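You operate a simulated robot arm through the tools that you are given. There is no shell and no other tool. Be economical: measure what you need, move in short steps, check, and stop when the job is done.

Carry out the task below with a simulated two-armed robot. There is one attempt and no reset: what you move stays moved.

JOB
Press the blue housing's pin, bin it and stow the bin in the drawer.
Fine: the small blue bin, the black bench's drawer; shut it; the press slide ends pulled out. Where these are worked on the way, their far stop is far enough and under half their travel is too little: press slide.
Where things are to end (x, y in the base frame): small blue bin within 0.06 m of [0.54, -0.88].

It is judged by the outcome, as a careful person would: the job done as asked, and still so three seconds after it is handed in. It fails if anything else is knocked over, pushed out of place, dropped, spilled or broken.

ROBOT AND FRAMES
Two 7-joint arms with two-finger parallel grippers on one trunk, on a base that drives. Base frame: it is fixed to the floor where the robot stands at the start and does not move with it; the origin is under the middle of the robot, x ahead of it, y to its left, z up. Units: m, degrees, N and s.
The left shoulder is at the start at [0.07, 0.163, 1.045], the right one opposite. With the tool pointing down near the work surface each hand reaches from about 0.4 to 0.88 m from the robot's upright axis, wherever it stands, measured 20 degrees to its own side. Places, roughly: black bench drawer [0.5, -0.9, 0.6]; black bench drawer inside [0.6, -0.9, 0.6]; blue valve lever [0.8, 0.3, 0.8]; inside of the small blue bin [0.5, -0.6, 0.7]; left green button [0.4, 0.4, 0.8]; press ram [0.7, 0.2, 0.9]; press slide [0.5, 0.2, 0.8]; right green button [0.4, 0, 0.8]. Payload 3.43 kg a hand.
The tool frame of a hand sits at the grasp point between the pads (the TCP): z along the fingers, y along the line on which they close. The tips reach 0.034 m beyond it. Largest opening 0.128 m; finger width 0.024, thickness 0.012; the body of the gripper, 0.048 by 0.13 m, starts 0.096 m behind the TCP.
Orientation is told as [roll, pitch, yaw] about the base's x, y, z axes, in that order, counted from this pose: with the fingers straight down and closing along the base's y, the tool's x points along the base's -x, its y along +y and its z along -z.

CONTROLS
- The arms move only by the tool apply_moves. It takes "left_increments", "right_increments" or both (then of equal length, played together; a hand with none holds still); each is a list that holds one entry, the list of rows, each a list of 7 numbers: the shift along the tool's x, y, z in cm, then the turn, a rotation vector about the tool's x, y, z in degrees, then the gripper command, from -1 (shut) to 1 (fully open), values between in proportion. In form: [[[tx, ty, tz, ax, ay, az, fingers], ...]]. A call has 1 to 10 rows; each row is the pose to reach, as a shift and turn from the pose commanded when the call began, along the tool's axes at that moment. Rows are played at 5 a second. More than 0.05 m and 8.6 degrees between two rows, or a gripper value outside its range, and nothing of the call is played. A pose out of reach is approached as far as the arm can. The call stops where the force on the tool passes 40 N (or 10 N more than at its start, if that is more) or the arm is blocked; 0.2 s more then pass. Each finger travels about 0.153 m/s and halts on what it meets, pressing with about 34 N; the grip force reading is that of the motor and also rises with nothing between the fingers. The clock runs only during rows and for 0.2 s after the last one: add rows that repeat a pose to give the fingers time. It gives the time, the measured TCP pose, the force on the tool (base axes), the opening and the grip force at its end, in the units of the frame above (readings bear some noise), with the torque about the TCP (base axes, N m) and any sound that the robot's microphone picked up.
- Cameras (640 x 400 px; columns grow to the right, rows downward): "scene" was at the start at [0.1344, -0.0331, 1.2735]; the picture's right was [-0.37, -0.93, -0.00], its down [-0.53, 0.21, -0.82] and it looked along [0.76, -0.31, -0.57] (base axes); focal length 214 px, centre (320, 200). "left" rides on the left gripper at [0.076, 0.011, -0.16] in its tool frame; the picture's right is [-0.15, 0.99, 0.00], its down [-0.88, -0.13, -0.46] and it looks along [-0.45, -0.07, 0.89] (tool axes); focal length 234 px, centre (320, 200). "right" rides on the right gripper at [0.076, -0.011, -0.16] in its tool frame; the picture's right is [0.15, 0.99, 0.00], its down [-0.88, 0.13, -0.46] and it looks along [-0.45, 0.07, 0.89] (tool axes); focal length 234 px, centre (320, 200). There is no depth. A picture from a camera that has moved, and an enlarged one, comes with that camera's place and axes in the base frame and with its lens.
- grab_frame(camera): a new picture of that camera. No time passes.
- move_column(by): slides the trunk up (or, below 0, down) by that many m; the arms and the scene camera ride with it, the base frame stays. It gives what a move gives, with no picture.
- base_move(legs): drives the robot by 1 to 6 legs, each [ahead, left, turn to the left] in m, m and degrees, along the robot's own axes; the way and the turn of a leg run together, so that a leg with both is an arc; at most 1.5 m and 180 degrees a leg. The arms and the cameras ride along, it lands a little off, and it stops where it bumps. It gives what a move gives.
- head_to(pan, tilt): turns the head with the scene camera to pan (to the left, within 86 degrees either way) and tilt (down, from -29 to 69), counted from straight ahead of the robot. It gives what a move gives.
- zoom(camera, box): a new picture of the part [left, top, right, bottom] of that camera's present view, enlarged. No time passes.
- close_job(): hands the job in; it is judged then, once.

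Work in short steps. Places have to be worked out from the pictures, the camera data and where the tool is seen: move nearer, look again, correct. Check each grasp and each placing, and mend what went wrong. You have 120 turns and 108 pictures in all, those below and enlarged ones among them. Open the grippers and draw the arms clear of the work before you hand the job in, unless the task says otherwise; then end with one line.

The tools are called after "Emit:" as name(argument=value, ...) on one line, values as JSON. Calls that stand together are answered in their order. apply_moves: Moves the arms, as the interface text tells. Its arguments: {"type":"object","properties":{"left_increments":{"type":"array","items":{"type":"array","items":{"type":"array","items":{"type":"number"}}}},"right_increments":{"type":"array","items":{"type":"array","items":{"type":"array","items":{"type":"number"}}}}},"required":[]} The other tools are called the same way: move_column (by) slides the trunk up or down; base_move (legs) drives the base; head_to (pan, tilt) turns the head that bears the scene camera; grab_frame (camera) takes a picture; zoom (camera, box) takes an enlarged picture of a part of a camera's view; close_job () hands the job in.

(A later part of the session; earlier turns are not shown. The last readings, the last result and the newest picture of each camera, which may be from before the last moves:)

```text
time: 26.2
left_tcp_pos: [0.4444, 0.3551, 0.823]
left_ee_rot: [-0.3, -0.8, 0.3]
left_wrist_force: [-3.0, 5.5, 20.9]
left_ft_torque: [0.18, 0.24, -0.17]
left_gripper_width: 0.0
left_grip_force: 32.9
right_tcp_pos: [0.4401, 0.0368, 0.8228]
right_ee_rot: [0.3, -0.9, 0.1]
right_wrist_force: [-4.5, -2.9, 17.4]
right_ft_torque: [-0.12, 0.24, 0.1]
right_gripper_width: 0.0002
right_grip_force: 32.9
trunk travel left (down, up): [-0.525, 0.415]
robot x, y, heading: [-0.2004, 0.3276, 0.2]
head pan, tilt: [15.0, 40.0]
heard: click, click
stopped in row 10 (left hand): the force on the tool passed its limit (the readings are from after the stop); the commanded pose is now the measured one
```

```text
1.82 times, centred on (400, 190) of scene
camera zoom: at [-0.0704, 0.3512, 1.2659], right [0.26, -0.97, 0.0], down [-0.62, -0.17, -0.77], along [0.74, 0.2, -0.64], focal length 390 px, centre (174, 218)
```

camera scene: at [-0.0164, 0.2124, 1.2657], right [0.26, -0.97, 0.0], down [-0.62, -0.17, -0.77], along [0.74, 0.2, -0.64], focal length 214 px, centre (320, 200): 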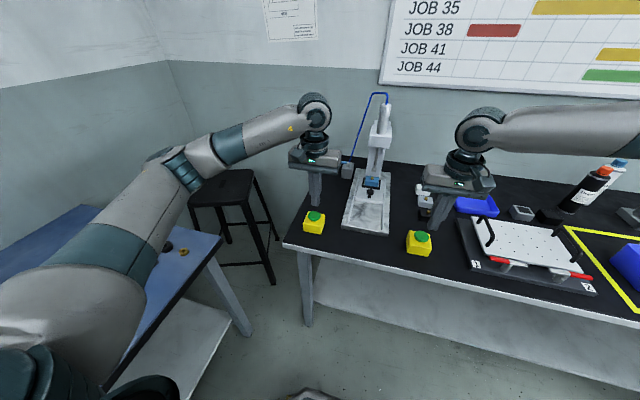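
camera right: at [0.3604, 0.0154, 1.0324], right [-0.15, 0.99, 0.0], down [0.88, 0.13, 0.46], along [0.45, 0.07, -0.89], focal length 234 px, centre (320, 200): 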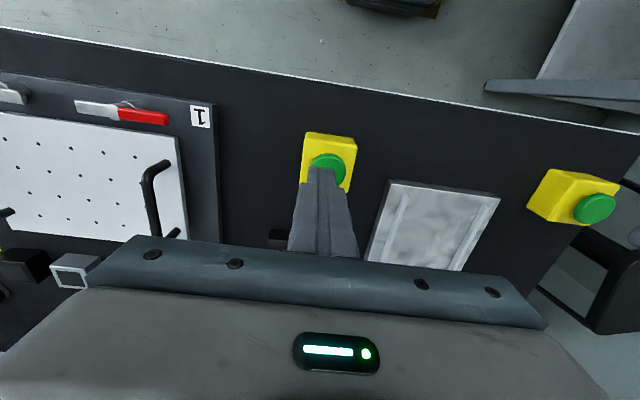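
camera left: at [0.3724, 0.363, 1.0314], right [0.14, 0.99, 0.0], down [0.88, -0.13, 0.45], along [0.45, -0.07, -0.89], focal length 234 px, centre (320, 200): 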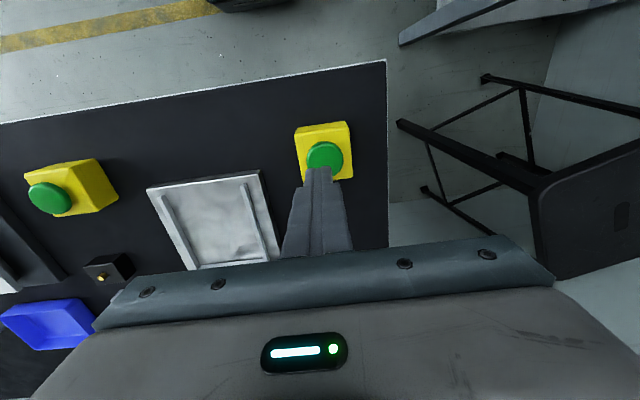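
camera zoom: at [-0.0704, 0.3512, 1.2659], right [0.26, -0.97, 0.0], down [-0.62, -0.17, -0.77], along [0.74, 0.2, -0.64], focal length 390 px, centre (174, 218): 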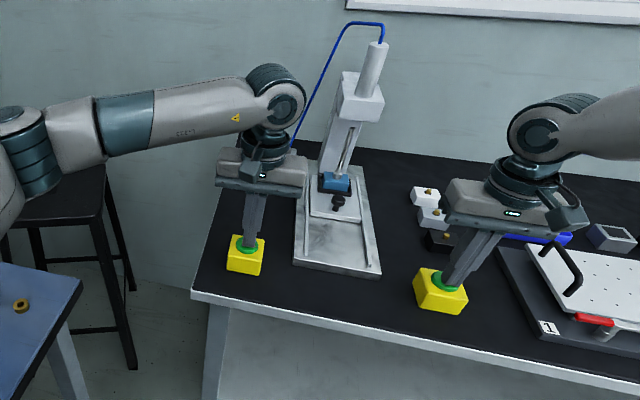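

Two clicks and the ram appears to be going down. I hold both buttons for two more seconds and look.

Emit:
apply_moves(left_increments=[[[0, 0, 0.1, 0, 0, 0, -1], [0, 0, 0.1, 0, 0, 0, -1], [0, 0, 0.1, 0, 0, 0, -1], [0, 0, 0.1, 0, 0, 0, -1], [0, 0, 0.1, 0, 0, 0, -1], [0, 0, 0.1, 0, 0, 0, -1], [0, 0, 0.1, 0, 0, 0, -1], [0, 0, 0.1, 0, 0, 0, -1]]], right_increments=[[[0, 0, 0.1, 0, 0, 0, -1], [0, 0, 0.1, 0, 0, 0, -1], [0, 0, 0.1, 0, 0, 0, -1], [0, 0, 0.1, 0, 0, 0, -1], [0, 0, 0.1, 0, 0, 0, -1], [0, 0, 0.1, 0, 0, 0, -1], [0, 0, 0.1, 0, 0, 0, -1], [0, 0, 0.1, 0, 0, 0, -1]]])

Emit:
zoom(camera="scene", box=[370, 110, 450, 220])

```text
time: 28.0
left_tcp_pos: [0.4441, 0.3556, 0.8216]
left_ee_rot: [-0.2, -0.7, 0.3]
left_wrist_force: [3.9, 1.7, 34.6]
left_ft_torque: [0.13, 0.06, 0.09]
left_gripper_width: 0.0001
left_grip_force: 33.3
right_tcp_pos: [0.4401, 0.0369, 0.8226]
right_ee_rot: [0.2, -0.9, 0.0]
right_wrist_force: [6.5, -5.5, 30.0]
right_ft_torque: [-0.22, 0.0, 0.03]
right_gripper_width: 0.0001
right_grip_force: 33.1
trunk travel left (down, up): [-0.525, 0.415]
robot x, y, heading: [-0.1985, 0.3303, 0.0]
head pan, tilt: [15.0, 40.0]
```

```text
3.64 times, centred on (410, 165) of scene
camera zoom: at [-0.0709, 0.3511, 1.2664], right [0.26, -0.97, 0.0], down [-0.62, -0.17, -0.77], along [0.74, 0.2, -0.64], focal length 780 px, centre (-7, 327)
```

zoom: 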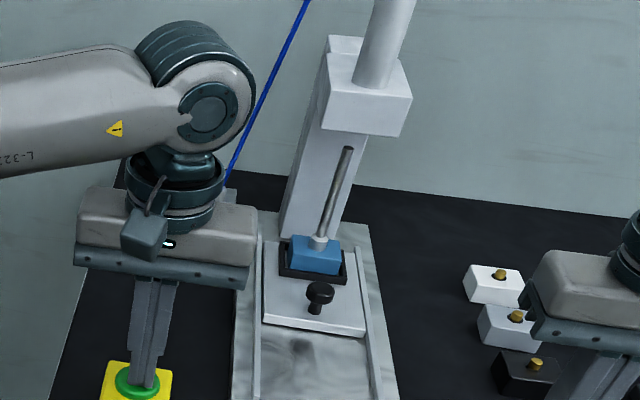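

The ram is down on the pin. I release both buttons by raising the hands together.

Emit:
apply_moves(left_increments=[[[0, 0, -2, 0, 0, 0, -1], [0, 0, -5, 0, 0, 0, -1], [0, 0, -9, 0, 0, 0, -1], [0, 0, -9, 0, 0, 0, -1], [0, 0, -9, 0, 0, 0, -1], [0, 0, -9, 0, 0, 0, -1]]], right_increments=[[[0, 0, -2, 0, 0, 0, -1], [0, 0, -5, 0, 0, 0, -1], [0, 0, -9, 0, 0, 0, -1], [0, 0, -9, 0, 0, 0, -1], [0, 0, -9, 0, 0, 0, -1], [0, 0, -9, 0, 0, 0, -1]]])

Emit:
zoom(camera="scene", box=[370, 110, 450, 220])

```text
time: 29.4
left_tcp_pos: [0.4469, 0.3557, 0.9068]
left_ee_rot: [-0.1, -0.2, 0.4]
left_wrist_force: [-0.6, 0.2, 1.4]
left_ft_torque: [0.0, 0.0, -0.01]
left_gripper_width: 0.0
left_grip_force: 33.2
right_tcp_pos: [0.4413, 0.0335, 0.9072]
right_ee_rot: [0.3, -0.5, 0.1]
right_wrist_force: [-0.2, -0.3, 1.0]
right_ft_torque: [0.01, 0.0, -0.01]
right_gripper_width: 0.0
right_grip_force: 32.9
trunk travel left (down, up): [-0.525, 0.415]
robot x, y, heading: [-0.2016, 0.3302, -0.0]
head pan, tilt: [15.0, 40.0]
```

```text
3.64 times, centred on (410, 165) of scene
camera zoom: at [-0.0651, 0.3501, 1.2656], right [0.26, -0.97, 0.0], down [-0.62, -0.17, -0.77], along [0.74, 0.2, -0.64], focal length 780 px, centre (-7, 327)
```

zoom: 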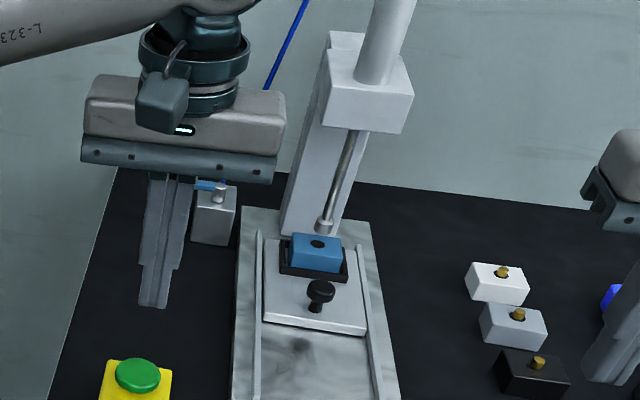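

The pin is flush in the blue housing and the ram is back up. Now the left hand returns to the knob's approach pose.

Emit:
apply_moves(left_increments=[[[-1, -3.2, -3, 0, -6, 0, -1], [-3, -6.4, -4, 0, -12, 0, -0.5], [-5, -9.6, -4, 0, -18, 0, 0], [-7.5, -12.8, -3.5, 0, -24, 0, 0], [-9.7, -15.8, -2.6, 0, -30, 0, 0], [-9.7, -15.8, -2.6, 0, -30, 0, 0]]])

Emit:
grab_frame(camera="left")

```text
time: 30.8
left_tcp_pos: [0.5459, 0.1972, 0.933]
left_ee_rot: [-0.3, -30.3, 0.4]
left_wrist_force: [-0.2, 0.1, 0.3]
left_ft_torque: [0.0, -0.05, 0.01]
left_gripper_width: 0.064
left_grip_force: 0.1
right_tcp_pos: [0.4414, 0.0349, 0.9086]
right_ee_rot: [0.2, -0.5, 0.2]
right_wrist_force: [0.5, -1.2, -0.6]
right_ft_torque: [-0.04, -0.01, 0.05]
right_gripper_width: 0.0
right_grip_force: 32.4
trunk travel left (down, up): [-0.525, 0.415]
robot x, y, heading: [-0.198, 0.3286, 0.3]
head pan, tilt: [15.0, 40.0]
```

```text
70 pictures are left
camera left: at [0.4005, 0.2089, 1.0316], right [0.12, 0.99, 0.07], down [0.53, -0.12, 0.84], along [0.84, -0.06, -0.54], focal length 234 px, centre (320, 200)
```

left: 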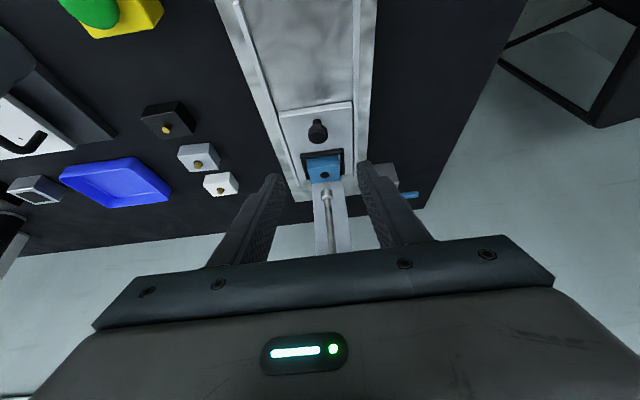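

Same relation as before; advance 14.2 cm along the fingers and close on the knob.

Emit:
apply_moves(left_increments=[[[0, 0, 4, 0, 0, 0, 0], [0, 0, 8, 0, 0, 0, 0], [0, 0, 12, 0, 0, 0, 0], [0, 0, 14.2, 0, 0, 0, 0], [0, 0, 14.2, 0, 0, 0, -0.4], [0, 0, 14.2, 0, 0, 0, -1], [0, 0, 14.2, 0, 0, 0, -1]]])

```text
time: 32.4
left_tcp_pos: [0.6157, 0.198, 0.8121]
left_ee_rot: [-0.3, -30.2, 0.4]
left_wrist_force: [0.3, -0.9, -1.1]
left_ft_torque: [0.03, -0.31, -0.1]
left_gripper_width: 0.0243
left_grip_force: 45.1
right_tcp_pos: [0.4419, 0.0336, 0.9088]
right_ee_rot: [0.3, -0.4, 0.1]
right_wrist_force: [-0.3, -0.8, 0.1]
right_ft_torque: [0.01, -0.02, -0.02]
right_gripper_width: 0.0
right_grip_force: 32.8
trunk travel left (down, up): [-0.525, 0.415]
robot x, y, heading: [-0.2066, 0.3299, 0.2]
head pan, tilt: [15.0, 40.0]
```

Knob held (24 mm). I pull the slide out by about 12 cm.

Emit:
apply_moves(left_increments=[[[1.75, 0, -1, 0, 0, 0, -1], [3.5, 0, -2, 0, 0, 0, -1], [5.2, 0, -3, 0, 0, 0, -1], [6.9, 0, -4, 0, 0, 0, -1], [8.6, 0, -5, 0, 0, 0, -1], [10.2, 0, -5.9, 0, 0, 0, -1], [11, 0, -6.4, 0, 0, 0, -1], [12, 0, -7, 0, 0, 0, -1]]])

Emit:
grab_frame(camera="scene")

```text
time: 34.4
left_tcp_pos: [0.4867, 0.1974, 0.8133]
left_ee_rot: [-0.2, -30.9, 0.7]
left_wrist_force: [16.2, -5.0, -13.2]
left_ft_torque: [-0.13, -0.94, 0.04]
left_gripper_width: 0.0248
left_grip_force: 45.0
right_tcp_pos: [0.4439, 0.0323, 0.9055]
right_ee_rot: [0.5, -0.3, 0.2]
right_wrist_force: [-0.1, -0.7, 0.3]
right_ft_torque: [-0.01, -0.01, -0.01]
right_gripper_width: 0.0
right_grip_force: 33.3
trunk travel left (down, up): [-0.525, 0.415]
robot x, y, heading: [-0.1988, 0.3273, -0.0]
head pan, tilt: [15.0, 40.0]
stopped in row 8 (left hand): the force on the tool passed its limit (the readings are from after the stop); the commanded pose is now the measured one
```

```text
69 pictures are left
camera scene: at [-0.0608, 0.3483, 1.2648], right [0.26, -0.97, 0.0], down [-0.62, -0.17, -0.76], along [0.74, 0.2, -0.64], focal length 214 px, centre (320, 200)
```

scene: 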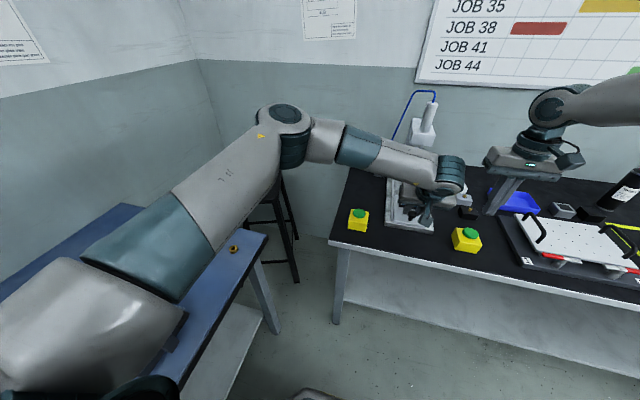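

The slide is at its outer stop. I release, back out, and come vertical above the housing to inspect.

Emit:
apply_moves(left_increments=[[[0, 0, 0, 0, 0, 0, -0.4], [0, 0, 0, 0, 0, 0, 0], [0, 0, -4, 0, 0, 0, 0], [0, 0, -8, 0, 0, 0, 0], [0, 0, -11, 0, 0, 0, 0], [0, 0, -11, 0, 0, 0, 0]]])

Emit:
grab_frame(camera="left")

```text
time: 35.8
left_tcp_pos: [0.4256, 0.1978, 0.9098]
left_ee_rot: [-0.3, -30.9, 0.7]
left_wrist_force: [0.3, -0.3, -1.0]
left_ft_torque: [-0.02, 0.0, -0.01]
left_gripper_width: 0.0642
left_grip_force: 0.0
right_tcp_pos: [0.4429, 0.0339, 0.908]
right_ee_rot: [0.3, -0.5, 0.1]
right_wrist_force: [0.2, -0.3, -0.4]
right_ft_torque: [0.03, -0.01, 0.03]
right_gripper_width: 0.0
right_grip_force: 33.3
trunk travel left (down, up): [-0.525, 0.415]
robot x, y, heading: [-0.1989, 0.3286, 0.5]
head pan, tilt: [15.0, 40.0]
```

```text
68 pictures are left
camera left: at [0.2795, 0.2077, 1.0055], right [0.12, 0.99, 0.07], down [0.52, -0.12, 0.84], along [0.84, -0.06, -0.53], focal length 234 px, centre (320, 200)
```

left: 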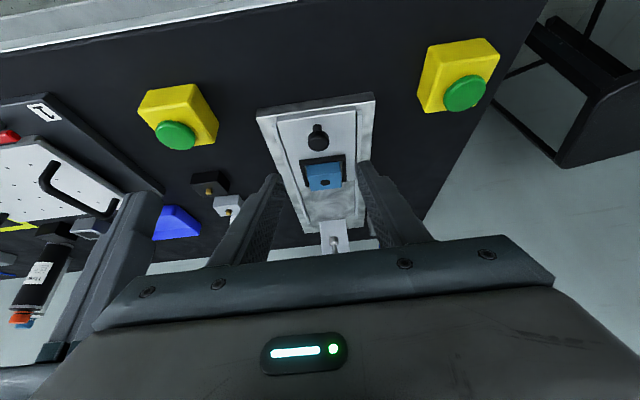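

Housing visible in its cradle. Move the left hand vertical above it and shift the right hand aside.

Emit:
apply_moves(left_increments=[[[-2.3, 0, 1, 0, 6.2, 0, 0], [-4.6, 0, 2.8, 0, 12.4, 0, 0], [-7, 0, 4.6, 0, 18.6, 0, 0], [-9.3, 0, 6.4, 0, 24.8, 0, 0], [-11.6, 0, 8.1, 0, 31, 0, 0], [-11.6, 0, 8.1, 0, 31, 0, 0]]], right_increments=[[[0, -2, -2, 0, 0, 0, -1], [0, -4, -4, 0, 0, 0, -1], [0, -7, -6, 0, 0, 0, -1], [0, -10, -8, 0, 0, 0, -1], [0, -13, -10, 0, 0, 0, -1], [0, -13, -10, 0, 0, 0, -1]]])

Emit:
grab_frame(camera="left")

Emit:
zoom(camera="scene", box=[360, 120, 480, 260])

```text
time: 37.2
left_tcp_pos: [0.5488, 0.2071, 0.8948]
left_ee_rot: [-0.5, -1.9, 0.5]
left_wrist_force: [0.5, 1.3, 0.6]
left_ft_torque: [0.0, 0.01, 0.0]
left_gripper_width: 0.0643
left_grip_force: 0.1
left hand out of reach, approached as far as the arm can: row 5, 6
right_tcp_pos: [0.4447, -0.0955, 1.0065]
right_ee_rot: [0.4, -0.5, 0.2]
right_wrist_force: [-0.4, -0.7, -0.6]
right_ft_torque: [-0.03, -0.01, -0.01]
right_gripper_width: 0.0001
right_grip_force: 33.3
trunk travel left (down, up): [-0.525, 0.415]
robot x, y, heading: [-0.2004, 0.3295, 0.3]
head pan, tilt: [15.0, 40.0]
```

```text
67 pictures are left
camera left: at [0.4687, 0.2178, 1.0517], right [0.14, 0.99, 0.0], down [0.87, -0.12, 0.49], along [0.48, -0.07, -0.87], focal length 234 px, centre (320, 200)
```

left: 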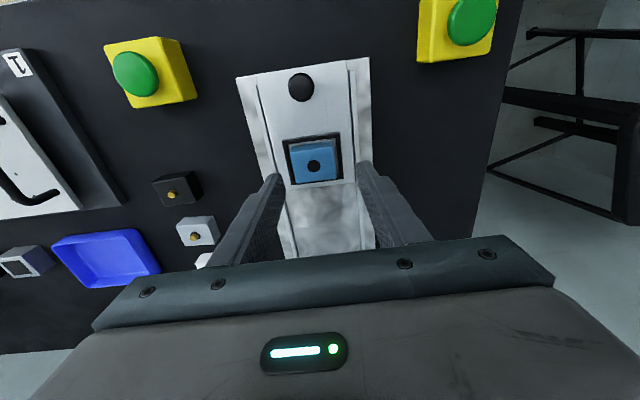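

```text
2.86 times, centred on (420, 190) of scene
camera zoom: at [-0.0641, 0.351, 1.2656], right [0.26, -0.96, 0.0], down [-0.62, -0.17, -0.77], along [0.74, 0.2, -0.64], focal length 613 px, centre (34, 229)
```

zoom: 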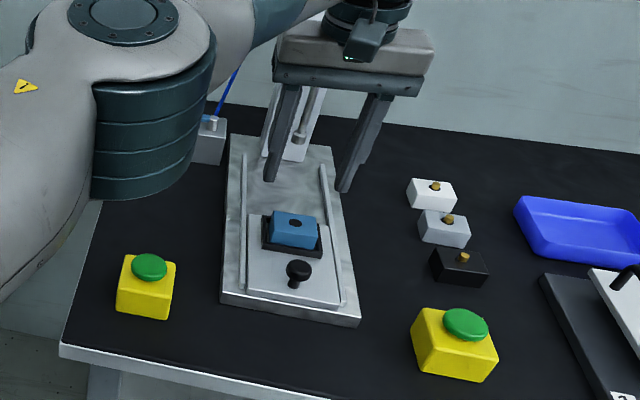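

The left hand is at its inner limit; driving the base 0.23 m right gives room (hands travel well above the bench items).

Emit:
base_move(legs=[[0, -0.23, 0]])

```text
time: 38.9
left_tcp_pos: [0.5485, -0.0244, 0.895]
left_ee_rot: [-0.4, -2.0, 0.6]
left_wrist_force: [-0.6, 0.7, 0.3]
left_ft_torque: [0.03, 0.02, -0.02]
left_gripper_width: 0.0643
left_grip_force: 0.0
right_tcp_pos: [0.4436, -0.3257, 1.0068]
right_ee_rot: [0.3, -0.4, 0.1]
right_wrist_force: [-0.7, 0.0, 1.3]
right_ft_torque: [0.05, -0.03, -0.04]
right_gripper_width: 0.0
right_grip_force: 32.6
trunk travel left (down, up): [-0.525, 0.415]
robot x, y, heading: [-0.1992, 0.1014, 0.2]
head pan, tilt: [15.0, 40.0]
```

Housing top ≈[0.563, 0.198, 0.805], ~5 cm wide. I bring the left hand above it with wider opening.

Emit:
apply_moves(left_increments=[[[-0.3, 4.5, 0, 0, 1, 0, 0.4], [-0.6, 9, 0, 0, 2, 0, 0.4], [-0.9, 13.5, 0, 0, 2, 0, 0.4], [-1.2, 18, 0, 0, 2, 0, 0.4], [-1.5, 22.2, 1.5, 0, 2, 0, 0.4], [-1.5, 22.2, 3.5, 0, 2, 0, 0.4], [-1.5, 22.2, 3.5, 0, 2, 0, 0.4]]])

Emit:
zoom(camera="left", box=[220, 80, 420, 250])

Emit:
zoom(camera="scene", box=[260, 100, 380, 240])

```text
time: 40.5
left_tcp_pos: [0.5643, 0.1988, 0.8609]
left_ee_rot: [-0.3, 0.0, 0.6]
left_wrist_force: [0.7, 0.6, -0.2]
left_ft_torque: [-0.02, 0.01, 0.0]
left_gripper_width: 0.0896
left_grip_force: 0.1
right_tcp_pos: [0.4442, -0.325, 1.008]
right_ee_rot: [0.3, -0.6, 0.1]
right_wrist_force: [-0.5, 0.5, 0.0]
right_ft_torque: [0.03, -0.01, 0.01]
right_gripper_width: 0.0001
right_grip_force: 33.2
trunk travel left (down, up): [-0.525, 0.415]
robot x, y, heading: [-0.1965, 0.0989, 0.2]
head pan, tilt: [15.0, 40.0]
```

```text
2.35 times, centred on (320, 165) of left
camera zoom: at [0.4891, 0.2095, 1.0188], right [0.14, 0.99, -0.01], down [0.88, -0.12, 0.46], along [0.45, -0.07, -0.89], focal length 551 px, centre (320, 282)
```

zoom: 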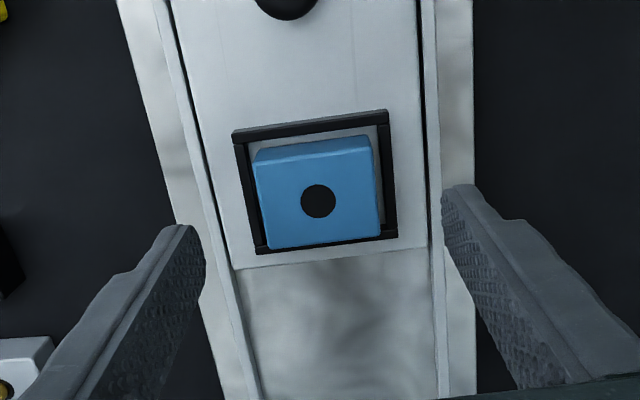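

```text
2.86 times, centred on (320, 170) of scene
camera zoom: at [-0.0638, 0.1206, 1.2657], right [0.26, -0.97, 0.0], down [-0.62, -0.17, -0.77], along [0.74, 0.2, -0.64], focal length 613 px, centre (320, 286)
```

zoom: 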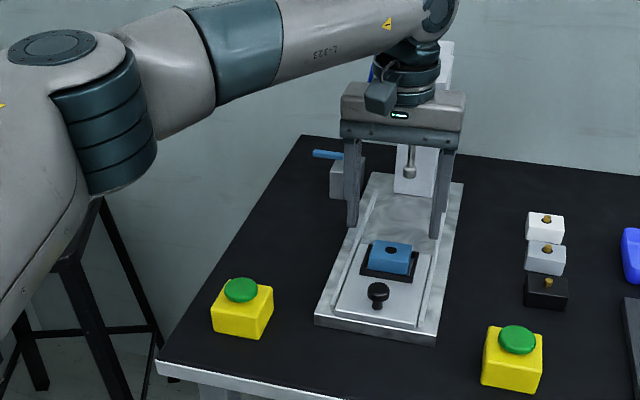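

Well centred. Descend 3.9 cm and close.

Emit:
apply_moves(left_increments=[[[0.3, -0.1, 2, 0, 0, 0, 0.3], [0.3, -0.1, 3.9, 0, 0, 0, 0.2], [0.3, -0.1, 3.9, 0, 0, 0, -0.2], [0.3, -0.1, 3.9, 0, 0, 0, -1], [0.3, -0.1, 3.9, 0, 0, 0, -1]]])

Emit:
zoom(camera="left", box=[220, 80, 420, 250])

```text
time: 41.7
left_tcp_pos: [0.5615, 0.1961, 0.8218]
left_ee_rot: [-0.3, 0.0, 0.5]
left_wrist_force: [0.2, -0.5, -0.5]
left_ft_torque: [-0.05, -0.02, 0.01]
left_gripper_width: 0.0488
left_grip_force: 34.4
right_tcp_pos: [0.4442, -0.3252, 1.0075]
right_ee_rot: [0.3, -0.5, 0.1]
right_wrist_force: [0.4, 0.4, -0.3]
right_ft_torque: [-0.04, -0.01, 0.03]
right_gripper_width: 0.0004
right_grip_force: 32.6
trunk travel left (down, up): [-0.525, 0.415]
robot x, y, heading: [-0.1968, 0.0958, 0.3]
head pan, tilt: [15.0, 40.0]
```

```text
2.35 times, centred on (320, 165) of left
camera zoom: at [0.4863, 0.2077, 0.9797], right [0.14, 0.99, -0.01], down [0.88, -0.12, 0.46], along [0.45, -0.07, -0.89], focal length 551 px, centre (320, 282)
```

zoom: 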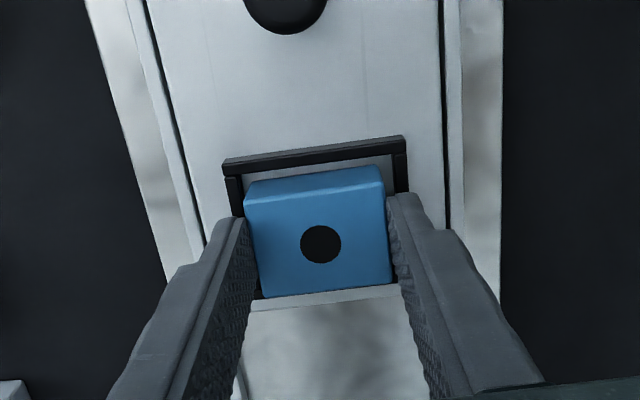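

Gripped at 49 mm. I lift it straight up.

Emit:
apply_moves(left_increments=[[[0, 0, -2, 0, 0, 0, -1], [0, 0, -5, 0, 0, 0, -1], [0, 0, -9, 0, 0, 0, -1], [4, 0, -11, 0, 0, 0, -1], [8, 0, -13, 0, 0, 0, -1], [8, 0, -13, 0, 0, 0, -1]]])

Emit:
grab_frame(camera="left")

Emit:
grab_frame(camera="scene")

```text
time: 43.1
left_tcp_pos: [0.4809, 0.1964, 0.9521]
left_ee_rot: [-0.4, -0.1, 0.6]
left_wrist_force: [-0.3, 0.1, -1.2]
left_ft_torque: [0.01, 0.01, 0.03]
left_gripper_width: 0.0491
left_grip_force: 33.7
right_tcp_pos: [0.4445, -0.3263, 1.0065]
right_ee_rot: [0.3, -0.5, 0.2]
right_wrist_force: [-0.3, -0.3, -1.0]
right_ft_torque: [0.04, 0.01, 0.0]
right_gripper_width: 0.0
right_grip_force: 32.5
trunk travel left (down, up): [-0.525, 0.415]
robot x, y, heading: [-0.2013, 0.1009, 0.0]
head pan, tilt: [15.0, 40.0]
```

```text
62 pictures are left
camera left: at [0.4074, 0.2078, 1.11], right [0.14, 0.99, -0.01], down [0.88, -0.12, 0.46], along [0.45, -0.07, -0.89], focal length 234 px, centre (320, 200)
```

left: 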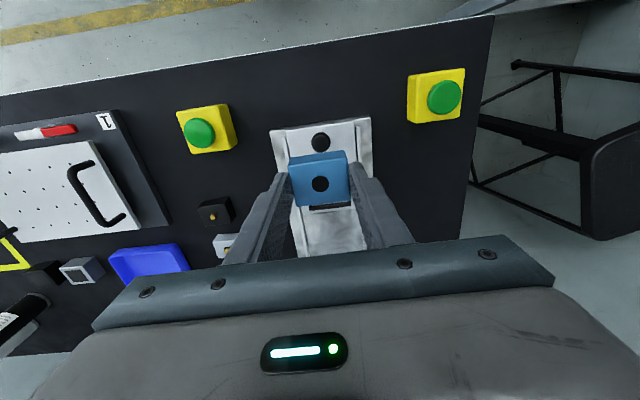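

```text
61 pictures are left
camera scene: at [-0.0627, 0.1201, 1.2655], right [0.26, -0.97, 0.0], down [-0.62, -0.17, -0.77], along [0.74, 0.2, -0.64], focal length 214 px, centre (320, 200)
```

scene: 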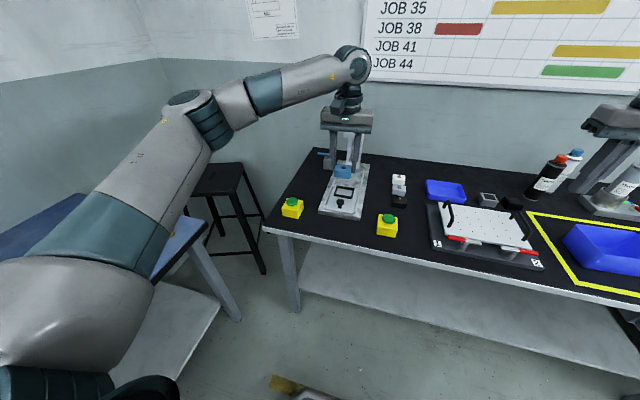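

Housing is out with its pin flush. Before driving right, I look that way.

Emit:
head_to(pan=-50, tilt=30)

Emit:
grab_frame(camera="scene")

```text
time: 44.5
left_tcp_pos: [0.4828, 0.1968, 0.9514]
left_ee_rot: [-0.2, 0.0, 0.5]
left_wrist_force: [0.4, 0.1, -1.2]
left_ft_torque: [-0.01, -0.02, 0.03]
left_gripper_width: 0.0491
left_grip_force: 34.6
right_tcp_pos: [0.443, -0.3262, 1.0066]
right_ee_rot: [0.3, -0.5, 0.1]
right_wrist_force: [0.2, 0.3, -0.4]
right_ft_torque: [0.0, 0.01, 0.05]
right_gripper_width: 0.0
right_grip_force: 32.4
trunk travel left (down, up): [-0.525, 0.415]
robot x, y, heading: [-0.2007, 0.0937, -0.1]
head pan, tilt: [-50.0, 30.0]
```

```text
60 pictures are left
camera scene: at [-0.087, 0.029, 1.281], right [-0.76, -0.65, 0.0], down [-0.32, 0.38, -0.87], along [0.56, -0.66, -0.5], focal length 214 px, centre (320, 200)
```

scene: 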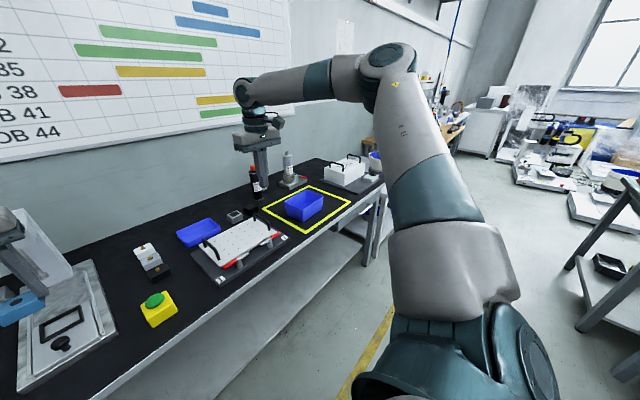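

The way right is clear. I drive 0.78 m right so the left hand can reach the bin.

Emit:
base_move(legs=[[0, -0.4, 0], [0, -0.38, 0]])

Emit:
head_to(pan=-5, tilt=45)

Emit:
grab_frame(camera="scene")

Emit:
grab_frame(camera="left")

Emit:
grab_frame(camera="right")

```text
time: 49.0
left_tcp_pos: [0.4852, -0.5764, 0.9521]
left_ee_rot: [-0.4, 0.0, 0.9]
left_wrist_force: [-0.2, 0.5, -1.0]
left_ft_torque: [-0.01, -0.02, -0.01]
left_gripper_width: 0.0489
left_grip_force: 33.9
right_tcp_pos: [0.4486, -1.1023, 1.007]
right_ee_rot: [0.4, -0.5, 0.4]
right_wrist_force: [0.3, -0.1, 0.0]
right_ft_torque: [-0.02, 0.0, -0.01]
right_gripper_width: 0.0002
right_grip_force: 32.6
trunk travel left (down, up): [-0.525, 0.415]
robot x, y, heading: [-0.1945, -0.6827, 0.4]
head pan, tilt: [-50.0, 30.0]
```

```text
time: 50.1
left_tcp_pos: [0.4838, -0.5769, 0.9516]
left_ee_rot: [-0.4, 0.0, 0.9]
left_wrist_force: [1.2, 0.2, -0.9]
left_ft_torque: [-0.02, 0.02, 0.01]
left_gripper_width: 0.0492
left_grip_force: 34.6
right_tcp_pos: [0.4489, -1.1011, 1.0065]
right_ee_rot: [0.3, -0.4, 0.4]
right_wrist_force: [0.0, 0.4, 0.6]
right_ft_torque: [-0.03, 0.0, 0.01]
right_gripper_width: 0.0
right_grip_force: 33.2
trunk travel left (down, up): [-0.525, 0.415]
robot x, y, heading: [-0.1959, -0.6792, 0.6]
head pan, tilt: [-5.0, 45.0]
```

```text
59 pictures are left
camera scene: at [-0.0612, -0.6859, 1.2584], right [-0.08, -1.0, 0.0], down [-0.7, 0.06, -0.71], along [0.7, -0.06, -0.71], focal length 214 px, centre (320, 200)
```

scene: 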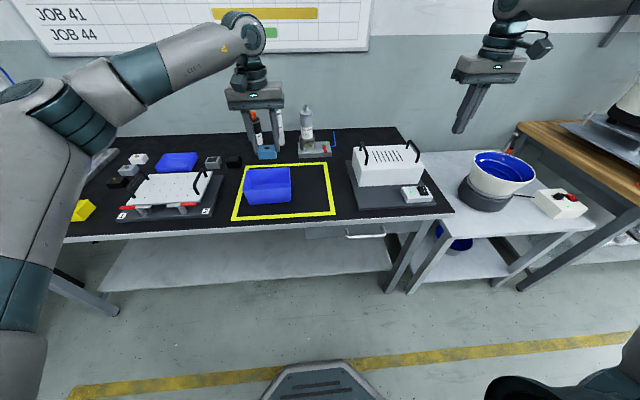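

```text
58 pictures are left
camera left: at [0.4097, -0.5667, 1.1102], right [0.13, 0.99, -0.01], down [0.88, -0.12, 0.46], along [0.45, -0.06, -0.89], focal length 234 px, centre (320, 200)
```

left: 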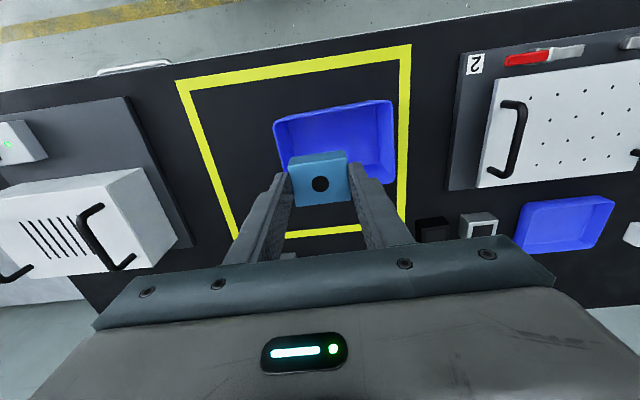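

```text
57 pictures are left
camera right: at [0.3718, -1.1127, 1.1662], right [-0.15, 0.99, 0.0], down [0.88, 0.13, 0.46], along [0.46, 0.07, -0.89], focal length 234 px, centre (320, 200)
```

right: 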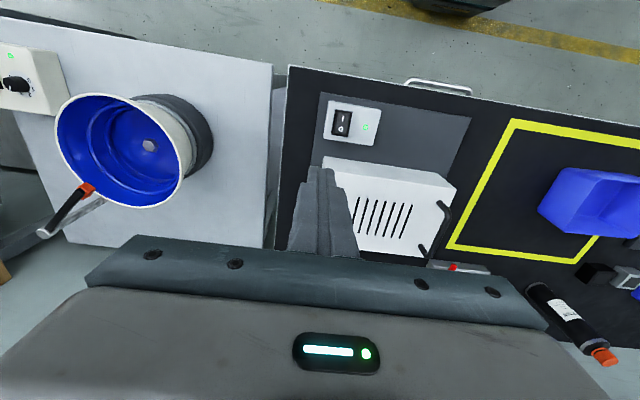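

Bin rim centre is about [0.497, -0.557, z 0.80]. I centre the housing over it, lowering to just above the rim.

Emit:
apply_moves(left_increments=[[[-0.8, 1, 2, 0, 0, 0, -1], [-1.5, 2, 5, 0, 0, 0, -1], [-1.5, 2, 8, 0, 0, 0, -1], [-1.5, 2, 8, 0, 0, 0, -1]]])

Emit:
grab_frame(camera="left")

Emit:
zoom(camera="scene", box=[190, 90, 350, 240])

```text
time: 51.1
left_tcp_pos: [0.4993, -0.5568, 0.8713]
left_ee_rot: [-0.4, 0.1, 0.8]
left_wrist_force: [-1.0, 0.6, -0.9]
left_ft_torque: [0.0, 0.01, 0.02]
left_gripper_width: 0.0493
left_grip_force: 33.9
right_tcp_pos: [0.4487, -1.1, 1.0069]
right_ee_rot: [0.3, -0.5, 0.4]
right_wrist_force: [-0.2, -0.4, -0.6]
right_ft_torque: [0.0, -0.04, -0.02]
right_gripper_width: 0.0
right_grip_force: 33.1
trunk travel left (down, up): [-0.525, 0.415]
robot x, y, heading: [-0.1978, -0.6802, 0.9]
head pan, tilt: [-5.0, 45.0]
```

```text
56 pictures are left
camera left: at [0.4246, -0.5468, 1.0298], right [0.13, 0.99, -0.01], down [0.88, -0.12, 0.46], along [0.45, -0.07, -0.89], focal length 234 px, centre (320, 200)
```

left: 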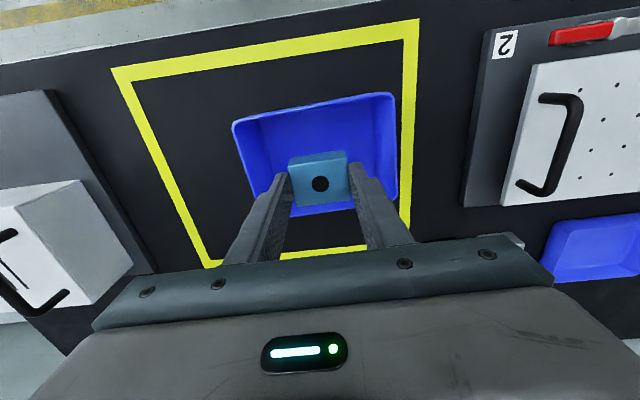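

```text
2.67 times, centred on (270, 165) of scene
camera zoom: at [-0.0616, -0.6858, 1.2584], right [-0.08, -1.0, 0.0], down [-0.7, 0.06, -0.71], along [0.7, -0.06, -0.71], focal length 572 px, centre (453, 293)
```

zoom: 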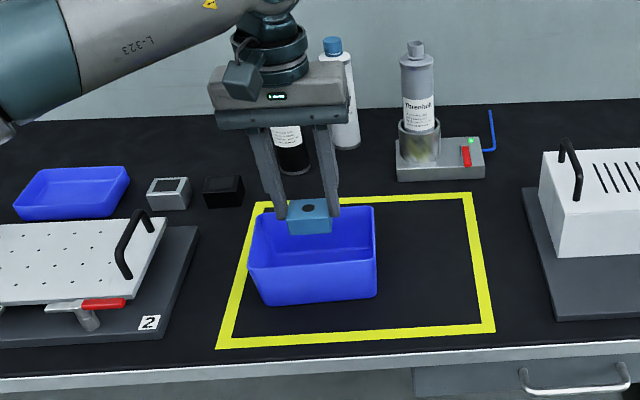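

Centred over the bin. Lower 7 cm and release with a small opening.

Emit:
apply_moves(left_increments=[[[0, -0.2, 2.5, 0, 0, 0, -1], [0, -0.2, 5, 0, 0, 0, -1], [0, -0.2, 6.2, 0, 0, 0, -1], [0, -0.2, 7.1, 0, 0, 0, -1], [0, -0.2, 7.1, 0, 0, 0, -0.1], [0, -0.2, 7.1, 0, 0, 0, 0.05], [0, -0.2, 7.1, 0, 0, 0, 0.05]]])

Emit:
grab_frame(camera="left")

```text
time: 52.7
left_tcp_pos: [0.5003, -0.559, 0.8001]
left_ee_rot: [-0.4, -0.1, 0.9]
left_wrist_force: [0.1, 0.0, -0.1]
left_ft_torque: [0.01, -0.01, 0.02]
left_gripper_width: 0.0671
left_grip_force: 0.0
right_tcp_pos: [0.4482, -1.101, 1.0065]
right_ee_rot: [0.3, -0.6, 0.4]
right_wrist_force: [0.5, 0.2, 0.5]
right_ft_torque: [0.03, -0.01, 0.0]
right_gripper_width: 0.0
right_grip_force: 33.2
trunk travel left (down, up): [-0.525, 0.415]
robot x, y, heading: [-0.19, -0.679, 0.6]
head pan, tilt: [-5.0, 45.0]
```

```text
54 pictures are left
camera left: at [0.4249, -0.5495, 0.9591], right [0.13, 0.99, -0.01], down [0.88, -0.12, 0.46], along [0.45, -0.07, -0.89], focal length 234 px, centre (320, 200)
```

left: 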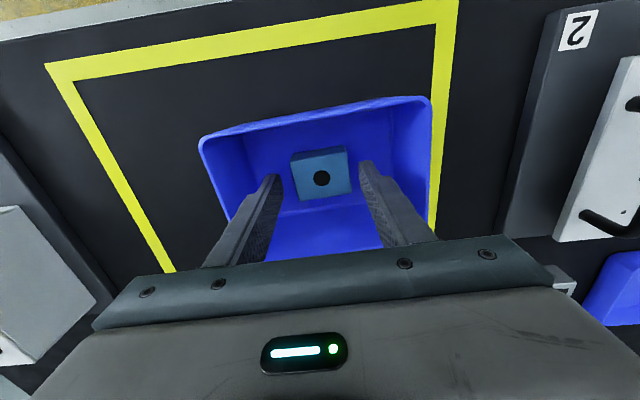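

The housing lies in the bin. I raise the left hand away and examine the drawer handle.

Emit:
apply_moves(left_increments=[[[0, 0, -4, 0, 0, 0, 0.05], [0, 0, -8, 0, 0, 0, 0.05], [0, 0, -12, 0, 0, 0, 0.05], [2, 3, -15, 0, 0, 0, 0.05], [4, 6, -17, 0, 0, 0, 0.05], [4, 6, -17, 0, 0, 0, 0.05]]])

Emit:
head_to(pan=-25, tilt=55)

Emit:
grab_frame(camera="scene")

Emit:
zoom(camera="right", box=[360, 50, 520, 150])

```text
time: 54.1
left_tcp_pos: [0.4591, -0.4998, 0.9699]
left_ee_rot: [-0.2, 0.1, 0.8]
left_wrist_force: [-0.3, -0.3, 0.9]
left_ft_torque: [0.02, 0.01, -0.04]
left_gripper_width: 0.0674
left_grip_force: 0.0
right_tcp_pos: [0.4501, -1.1008, 1.0072]
right_ee_rot: [0.3, -0.5, 0.5]
right_wrist_force: [-0.1, -0.2, 0.5]
right_ft_torque: [0.01, 0.0, 0.0]
right_gripper_width: 0.0
right_grip_force: 33.0
trunk travel left (down, up): [-0.525, 0.415]
robot x, y, heading: [-0.1939, -0.6789, 0.4]
head pan, tilt: [-5.0, 45.0]
```

```text
time: 54.9
left_tcp_pos: [0.4594, -0.4999, 0.9705]
left_ee_rot: [-0.4, 0.0, 0.8]
left_wrist_force: [-0.6, 0.3, 0.2]
left_ft_torque: [-0.04, 0.01, -0.04]
left_gripper_width: 0.0671
left_grip_force: 0.0
right_tcp_pos: [0.4495, -1.1002, 1.0072]
right_ee_rot: [0.4, -0.5, 0.4]
right_wrist_force: [0.5, 0.0, -0.4]
right_ft_torque: [0.0, 0.01, -0.01]
right_gripper_width: 0.0001
right_grip_force: 32.9
trunk travel left (down, up): [-0.525, 0.415]
robot x, y, heading: [-0.1961, -0.6795, 0.4]
head pan, tilt: [-25.0, 55.0]
```

```text
53 pictures are left
camera scene: at [-0.0768, -0.7093, 1.245], right [-0.41, -0.91, 0.0], down [-0.75, 0.34, -0.57], along [0.52, -0.24, -0.82], focal length 214 px, centre (320, 200)
```

scene: 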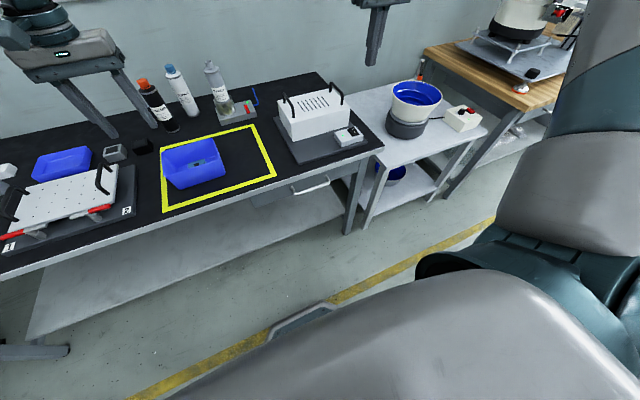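

```text
4.00 times, centred on (440, 100) of right
camera zoom: at [0.3718, -1.1127, 1.1662], right [-0.15, 0.99, 0.0], down [0.88, 0.13, 0.46], along [0.46, 0.07, -0.89], focal length 937 px, centre (-160, 600)
```

zoom: 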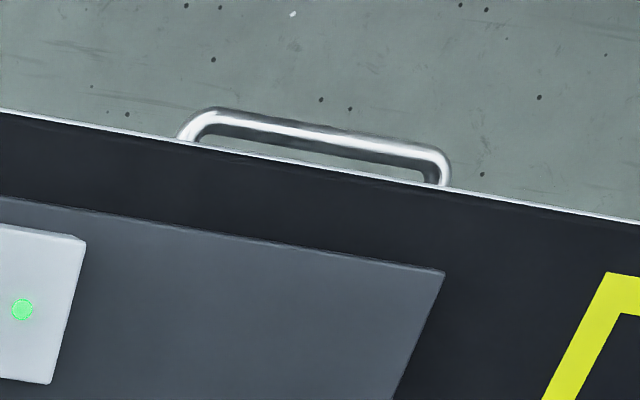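

I zoom on the handle and drawer front.

Emit:
zoom(camera="scene", box=[240, 150, 380, 240])

```text
4.44 times, centred on (310, 195) of scene
camera zoom: at [-0.0768, -0.7093, 1.245], right [-0.41, -0.91, 0.0], down [-0.75, 0.34, -0.57], along [0.52, -0.24, -0.82], focal length 953 px, centre (364, 222)
```

zoom: 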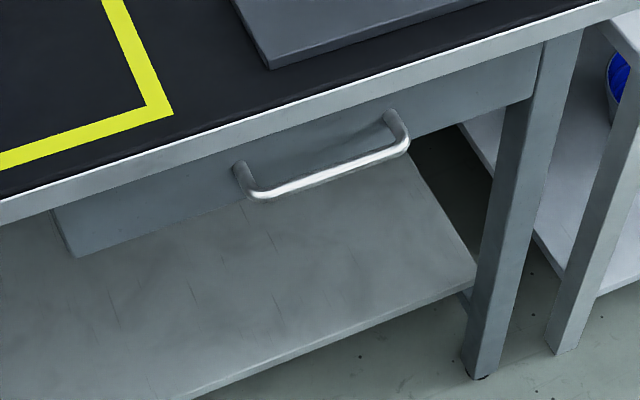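

Estimates: handle bar centre ≈[0.346, -0.879, 0.663], drawer face x≈0.38, bench edge x≈0.362. I'll grip the bar with the right hand's fingers pointing forward and closing vertically; first I back up 0.15 m and pitch the hand.

Emit:
base_move(legs=[[-0.15, 0, 0]])

Emit:
apply_moves(right_increments=[[[1, 2.8, 2, 0, -7.5, 0, -1], [2, 5.6, 4, 0, -15, 0, -1], [3, 8.4, 6, 0, -22.5, 0, -1], [4, 11.2, 8, 0, -30, 0, -0.6], [5.5, 14, 10, 0, -37.5, 0, -0.6], [7, 16.8, 12, 0, -45, 0, -0.6], [8.5, 19.6, 13.5, 0, -52.5, 0, -0.6], [10, 22.2, 15, 0, -60, 0, -0.6], [10, 22.2, 15, 0, -60, 0, -0.6]]])

```text
time: 56.3
left_tcp_pos: [0.3085, -0.5008, 0.9713]
left_ee_rot: [-0.2, -0.1, 0.9]
left_wrist_force: [0.2, -0.2, 0.0]
left_ft_torque: [-0.01, -0.05, 0.01]
left_gripper_width: 0.0672
left_grip_force: 0.0
right_tcp_pos: [0.2974, -1.1009, 1.0071]
right_ee_rot: [0.3, -0.4, 0.5]
right_wrist_force: [-0.3, -0.7, 0.5]
right_ft_torque: [-0.01, 0.0, -0.01]
right_gripper_width: 0.0001
right_grip_force: 33.0
trunk travel left (down, up): [-0.525, 0.415]
robot x, y, heading: [-0.345, -0.6781, 0.5]
head pan, tilt: [-25.0, 55.0]
```

```text
time: 58.3
left_tcp_pos: [0.3075, -0.5012, 0.9724]
left_ee_rot: [-0.3, -0.2, 0.9]
left_wrist_force: [-1.0, 0.9, -1.2]
left_ft_torque: [0.05, 0.01, -0.01]
left_gripper_width: 0.0672
left_grip_force: 0.0
right_tcp_pos: [0.2306, -0.8744, 0.8512]
right_ee_rot: [0.9, -60.7, -0.3]
right_wrist_force: [0.7, 0.0, -0.7]
right_ft_torque: [0.04, -0.02, -0.02]
right_gripper_width: 0.0255
right_grip_force: 0.1
right hand out of reach, approached as far as the arm can: row 7, 8, 9
trunk travel left (down, up): [-0.525, 0.415]
robot x, y, heading: [-0.3438, -0.6833, 0.4]
head pan, tilt: [-25.0, 55.0]
```

Nearly there (wrist near inner limit). Now roll the hand about its fingers by 90° so it closes vertically.

Emit:
apply_moves(right_increments=[[[0, 0, 0, 0, 0, -8.5, -0.6], [0, 0, 0, 0, 0, -17, -0.6], [0, 0, 0, 0, 0, -25.5, -0.6], [0, 0, 0, 0, 0, -34, -0.6], [0, 0, 0, 0, 0, -42.5, -0.6], [0, 0, 0, 0, 0, -51, -0.6], [0, 0, 0, 0, 0, -59.5, -0.6], [0, 0, 0, 0, 0, -68, -0.6], [0, 0, 0, 0, 0, -76.5, -0.6], [0, 0, 0, 0, 0, -85, -0.6]]])

Emit:
grab_frame(camera="right")

Emit:
grab_frame(camera="scene")

```text
time: 60.5
left_tcp_pos: [0.3091, -0.4994, 0.9711]
left_ee_rot: [-0.3, 0.0, 0.8]
left_wrist_force: [-0.2, -0.2, 0.4]
left_ft_torque: [-0.01, 0.02, -0.03]
left_gripper_width: 0.0671
left_grip_force: 0.0
right_tcp_pos: [0.2332, -0.8738, 0.8486]
right_ee_rot: [-60.5, -4.5, 88.0]
right_wrist_force: [0.0, 0.3, 0.6]
right_ft_torque: [0.0, -0.05, -0.01]
right_gripper_width: 0.0259
right_grip_force: 0.0
trunk travel left (down, up): [-0.525, 0.415]
robot x, y, heading: [-0.3435, -0.6801, 0.4]
head pan, tilt: [-25.0, 55.0]
```

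```text
50 pictures are left
camera right: at [0.0955, -0.9523, 0.9321], right [-0.49, -0.06, -0.87], down [-0.43, 0.88, 0.18], along [0.76, 0.46, -0.46], focal length 234 px, centre (320, 200)
```

right: 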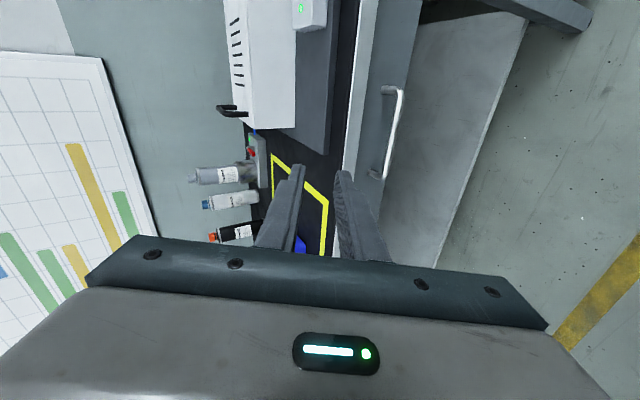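

```text
49 pictures are left
camera scene: at [-0.2268, -0.7103, 1.2449], right [-0.41, -0.91, 0.0], down [-0.75, 0.34, -0.57], along [0.52, -0.24, -0.82], focal length 214 px, centre (320, 200)
```

scene: 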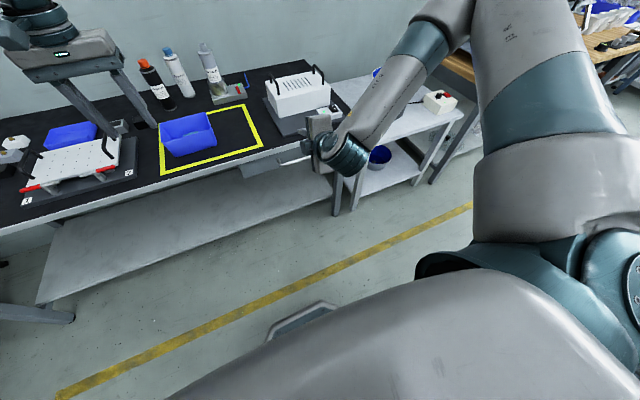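

The handle is consistent at [0.346, -0.88, 0.663]. I go to a pre-grasp 8 cm short of it along the fingers, opening to 5 cm.

Emit:
apply_moves(right_increments=[[[0.3, 2.6, 2.3, 0, 0, -5, -0.22], [0.7, 5.2, 4.6, 0, 0, -5, -0.22], [1, 7.8, 7, 0, 0, -5, -0.22], [1.3, 10.5, 9.3, 0, 0, -5, -0.22], [1.3, 10.5, 9.3, 0, 0, -5, -0.22]]])

Emit:
grab_frame(camera="right")

Emit:
zoom(camera="scene", box=[230, 100, 390, 220])

```text
time: 61.7
left_tcp_pos: [0.3094, -0.5006, 0.9706]
left_ee_rot: [-0.3, 0.0, 1.0]
left_wrist_force: [-1.3, -0.8, 0.0]
left_ft_torque: [0.02, -0.02, 0.01]
left_gripper_width: 0.0674
left_grip_force: 0.1
right_tcp_pos: [0.2608, -0.9277, 0.7827]
right_ee_rot: [-60.4, -0.3, 90.4]
right_wrist_force: [-0.4, -0.2, -0.7]
right_ft_torque: [0.02, -0.03, -0.01]
right_gripper_width: 0.0496
right_grip_force: 0.0
right hand out of reach, approached as far as the arm can: row 1, 2, 3, 4, 5
trunk travel left (down, up): [-0.525, 0.415]
robot x, y, heading: [-0.3445, -0.6833, 0.6]
head pan, tilt: [-25.0, 55.0]
```

```text
48 pictures are left
camera right: at [0.1281, -1.0044, 0.8718], right [-0.49, -0.15, -0.86], down [-0.47, 0.88, 0.12], along [0.74, 0.46, -0.49], focal length 234 px, centre (320, 200)
```

right: 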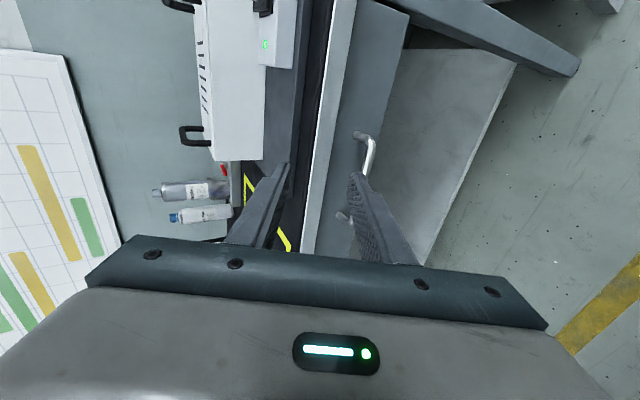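

```text
3.33 times, centred on (310, 160) of scene
camera zoom: at [-0.2268, -0.7102, 1.245], right [-0.41, -0.91, 0.0], down [-0.75, 0.34, -0.57], along [0.52, -0.24, -0.82], focal length 715 px, centre (353, 333)
```

zoom: 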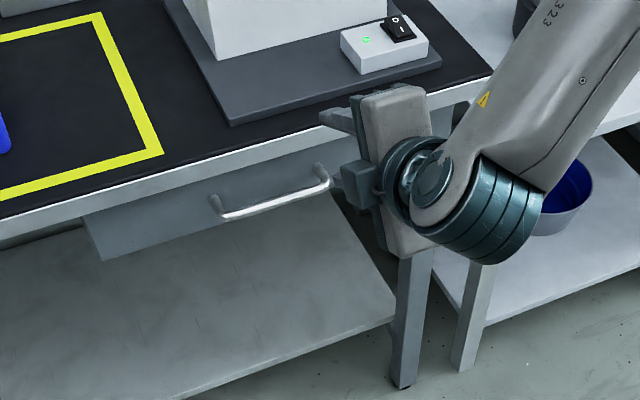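

The arm is cramped. I back up 0.1 m, raise the left hand, and lower the trunk 0.2 m so the shoulder is nearer the handle's height.

Emit:
base_move(legs=[[-0.12, 0, 0]])

Emit:
apply_moves(left_increments=[[[0, 1, -4, 0, 0, 0, 0.05], [0, 2, -8, 0, 0, 0, 0.05], [0, 3, -12, 0, 0, 0, 0.05], [0, 4, -16, 0, 0, 0, 0.05]]])

Emit:
move_column(by=-0.2)

```text
time: 62.9
left_tcp_pos: [0.1887, -0.501, 0.9724]
left_ee_rot: [-0.3, 0.0, 0.9]
left_wrist_force: [-0.6, 0.6, 0.4]
left_ft_torque: [-0.01, -0.02, -0.04]
left_gripper_width: 0.0673
left_grip_force: 0.0
right_tcp_pos: [0.1414, -0.9291, 0.7846]
right_ee_rot: [-60.6, -0.3, 90.4]
right_wrist_force: [0.0, -0.3, -0.7]
right_ft_torque: [0.01, -0.01, 0.01]
right_gripper_width: 0.0496
right_grip_force: 0.2
trunk travel left (down, up): [-0.525, 0.415]
robot x, y, heading: [-0.4664, -0.6801, 0.2]
head pan, tilt: [-25.0, 55.0]
```

```text
time: 63.9
left_tcp_pos: [0.1874, -0.4618, 1.1317]
left_ee_rot: [-0.2, 0.0, 0.8]
left_wrist_force: [-0.5, 0.3, -0.2]
left_ft_torque: [0.01, -0.03, 0.01]
left_gripper_width: 0.0672
left_grip_force: 0.1
right_tcp_pos: [0.1407, -0.9292, 0.7843]
right_ee_rot: [-60.5, -0.4, 90.4]
right_wrist_force: [-1.1, 0.8, -0.4]
right_ft_torque: [-0.04, 0.03, -0.01]
right_gripper_width: 0.05
right_grip_force: 0.1
trunk travel left (down, up): [-0.525, 0.415]
robot x, y, heading: [-0.4634, -0.6803, 0.1]
head pan, tilt: [-25.0, 55.0]
```

```text
time: 66.1
left_tcp_pos: [0.189, -0.4602, 0.9314]
left_ee_rot: [-0.3, 0.0, 0.8]
left_wrist_force: [-0.1, 0.5, 0.3]
left_ft_torque: [0.02, -0.01, 0.01]
left_gripper_width: 0.0672
left_grip_force: 0.0
right_tcp_pos: [0.1412, -0.9292, 0.5829]
right_ee_rot: [-60.5, -0.4, 90.3]
right_wrist_force: [0.2, -0.5, -0.6]
right_ft_torque: [0.02, -0.02, -0.05]
right_gripper_width: 0.0499
right_grip_force: 0.0
trunk travel left (down, up): [-0.325, 0.615]
robot x, y, heading: [-0.4664, -0.6842, 0.3]
head pan, tilt: [-25.0, 55.0]
```

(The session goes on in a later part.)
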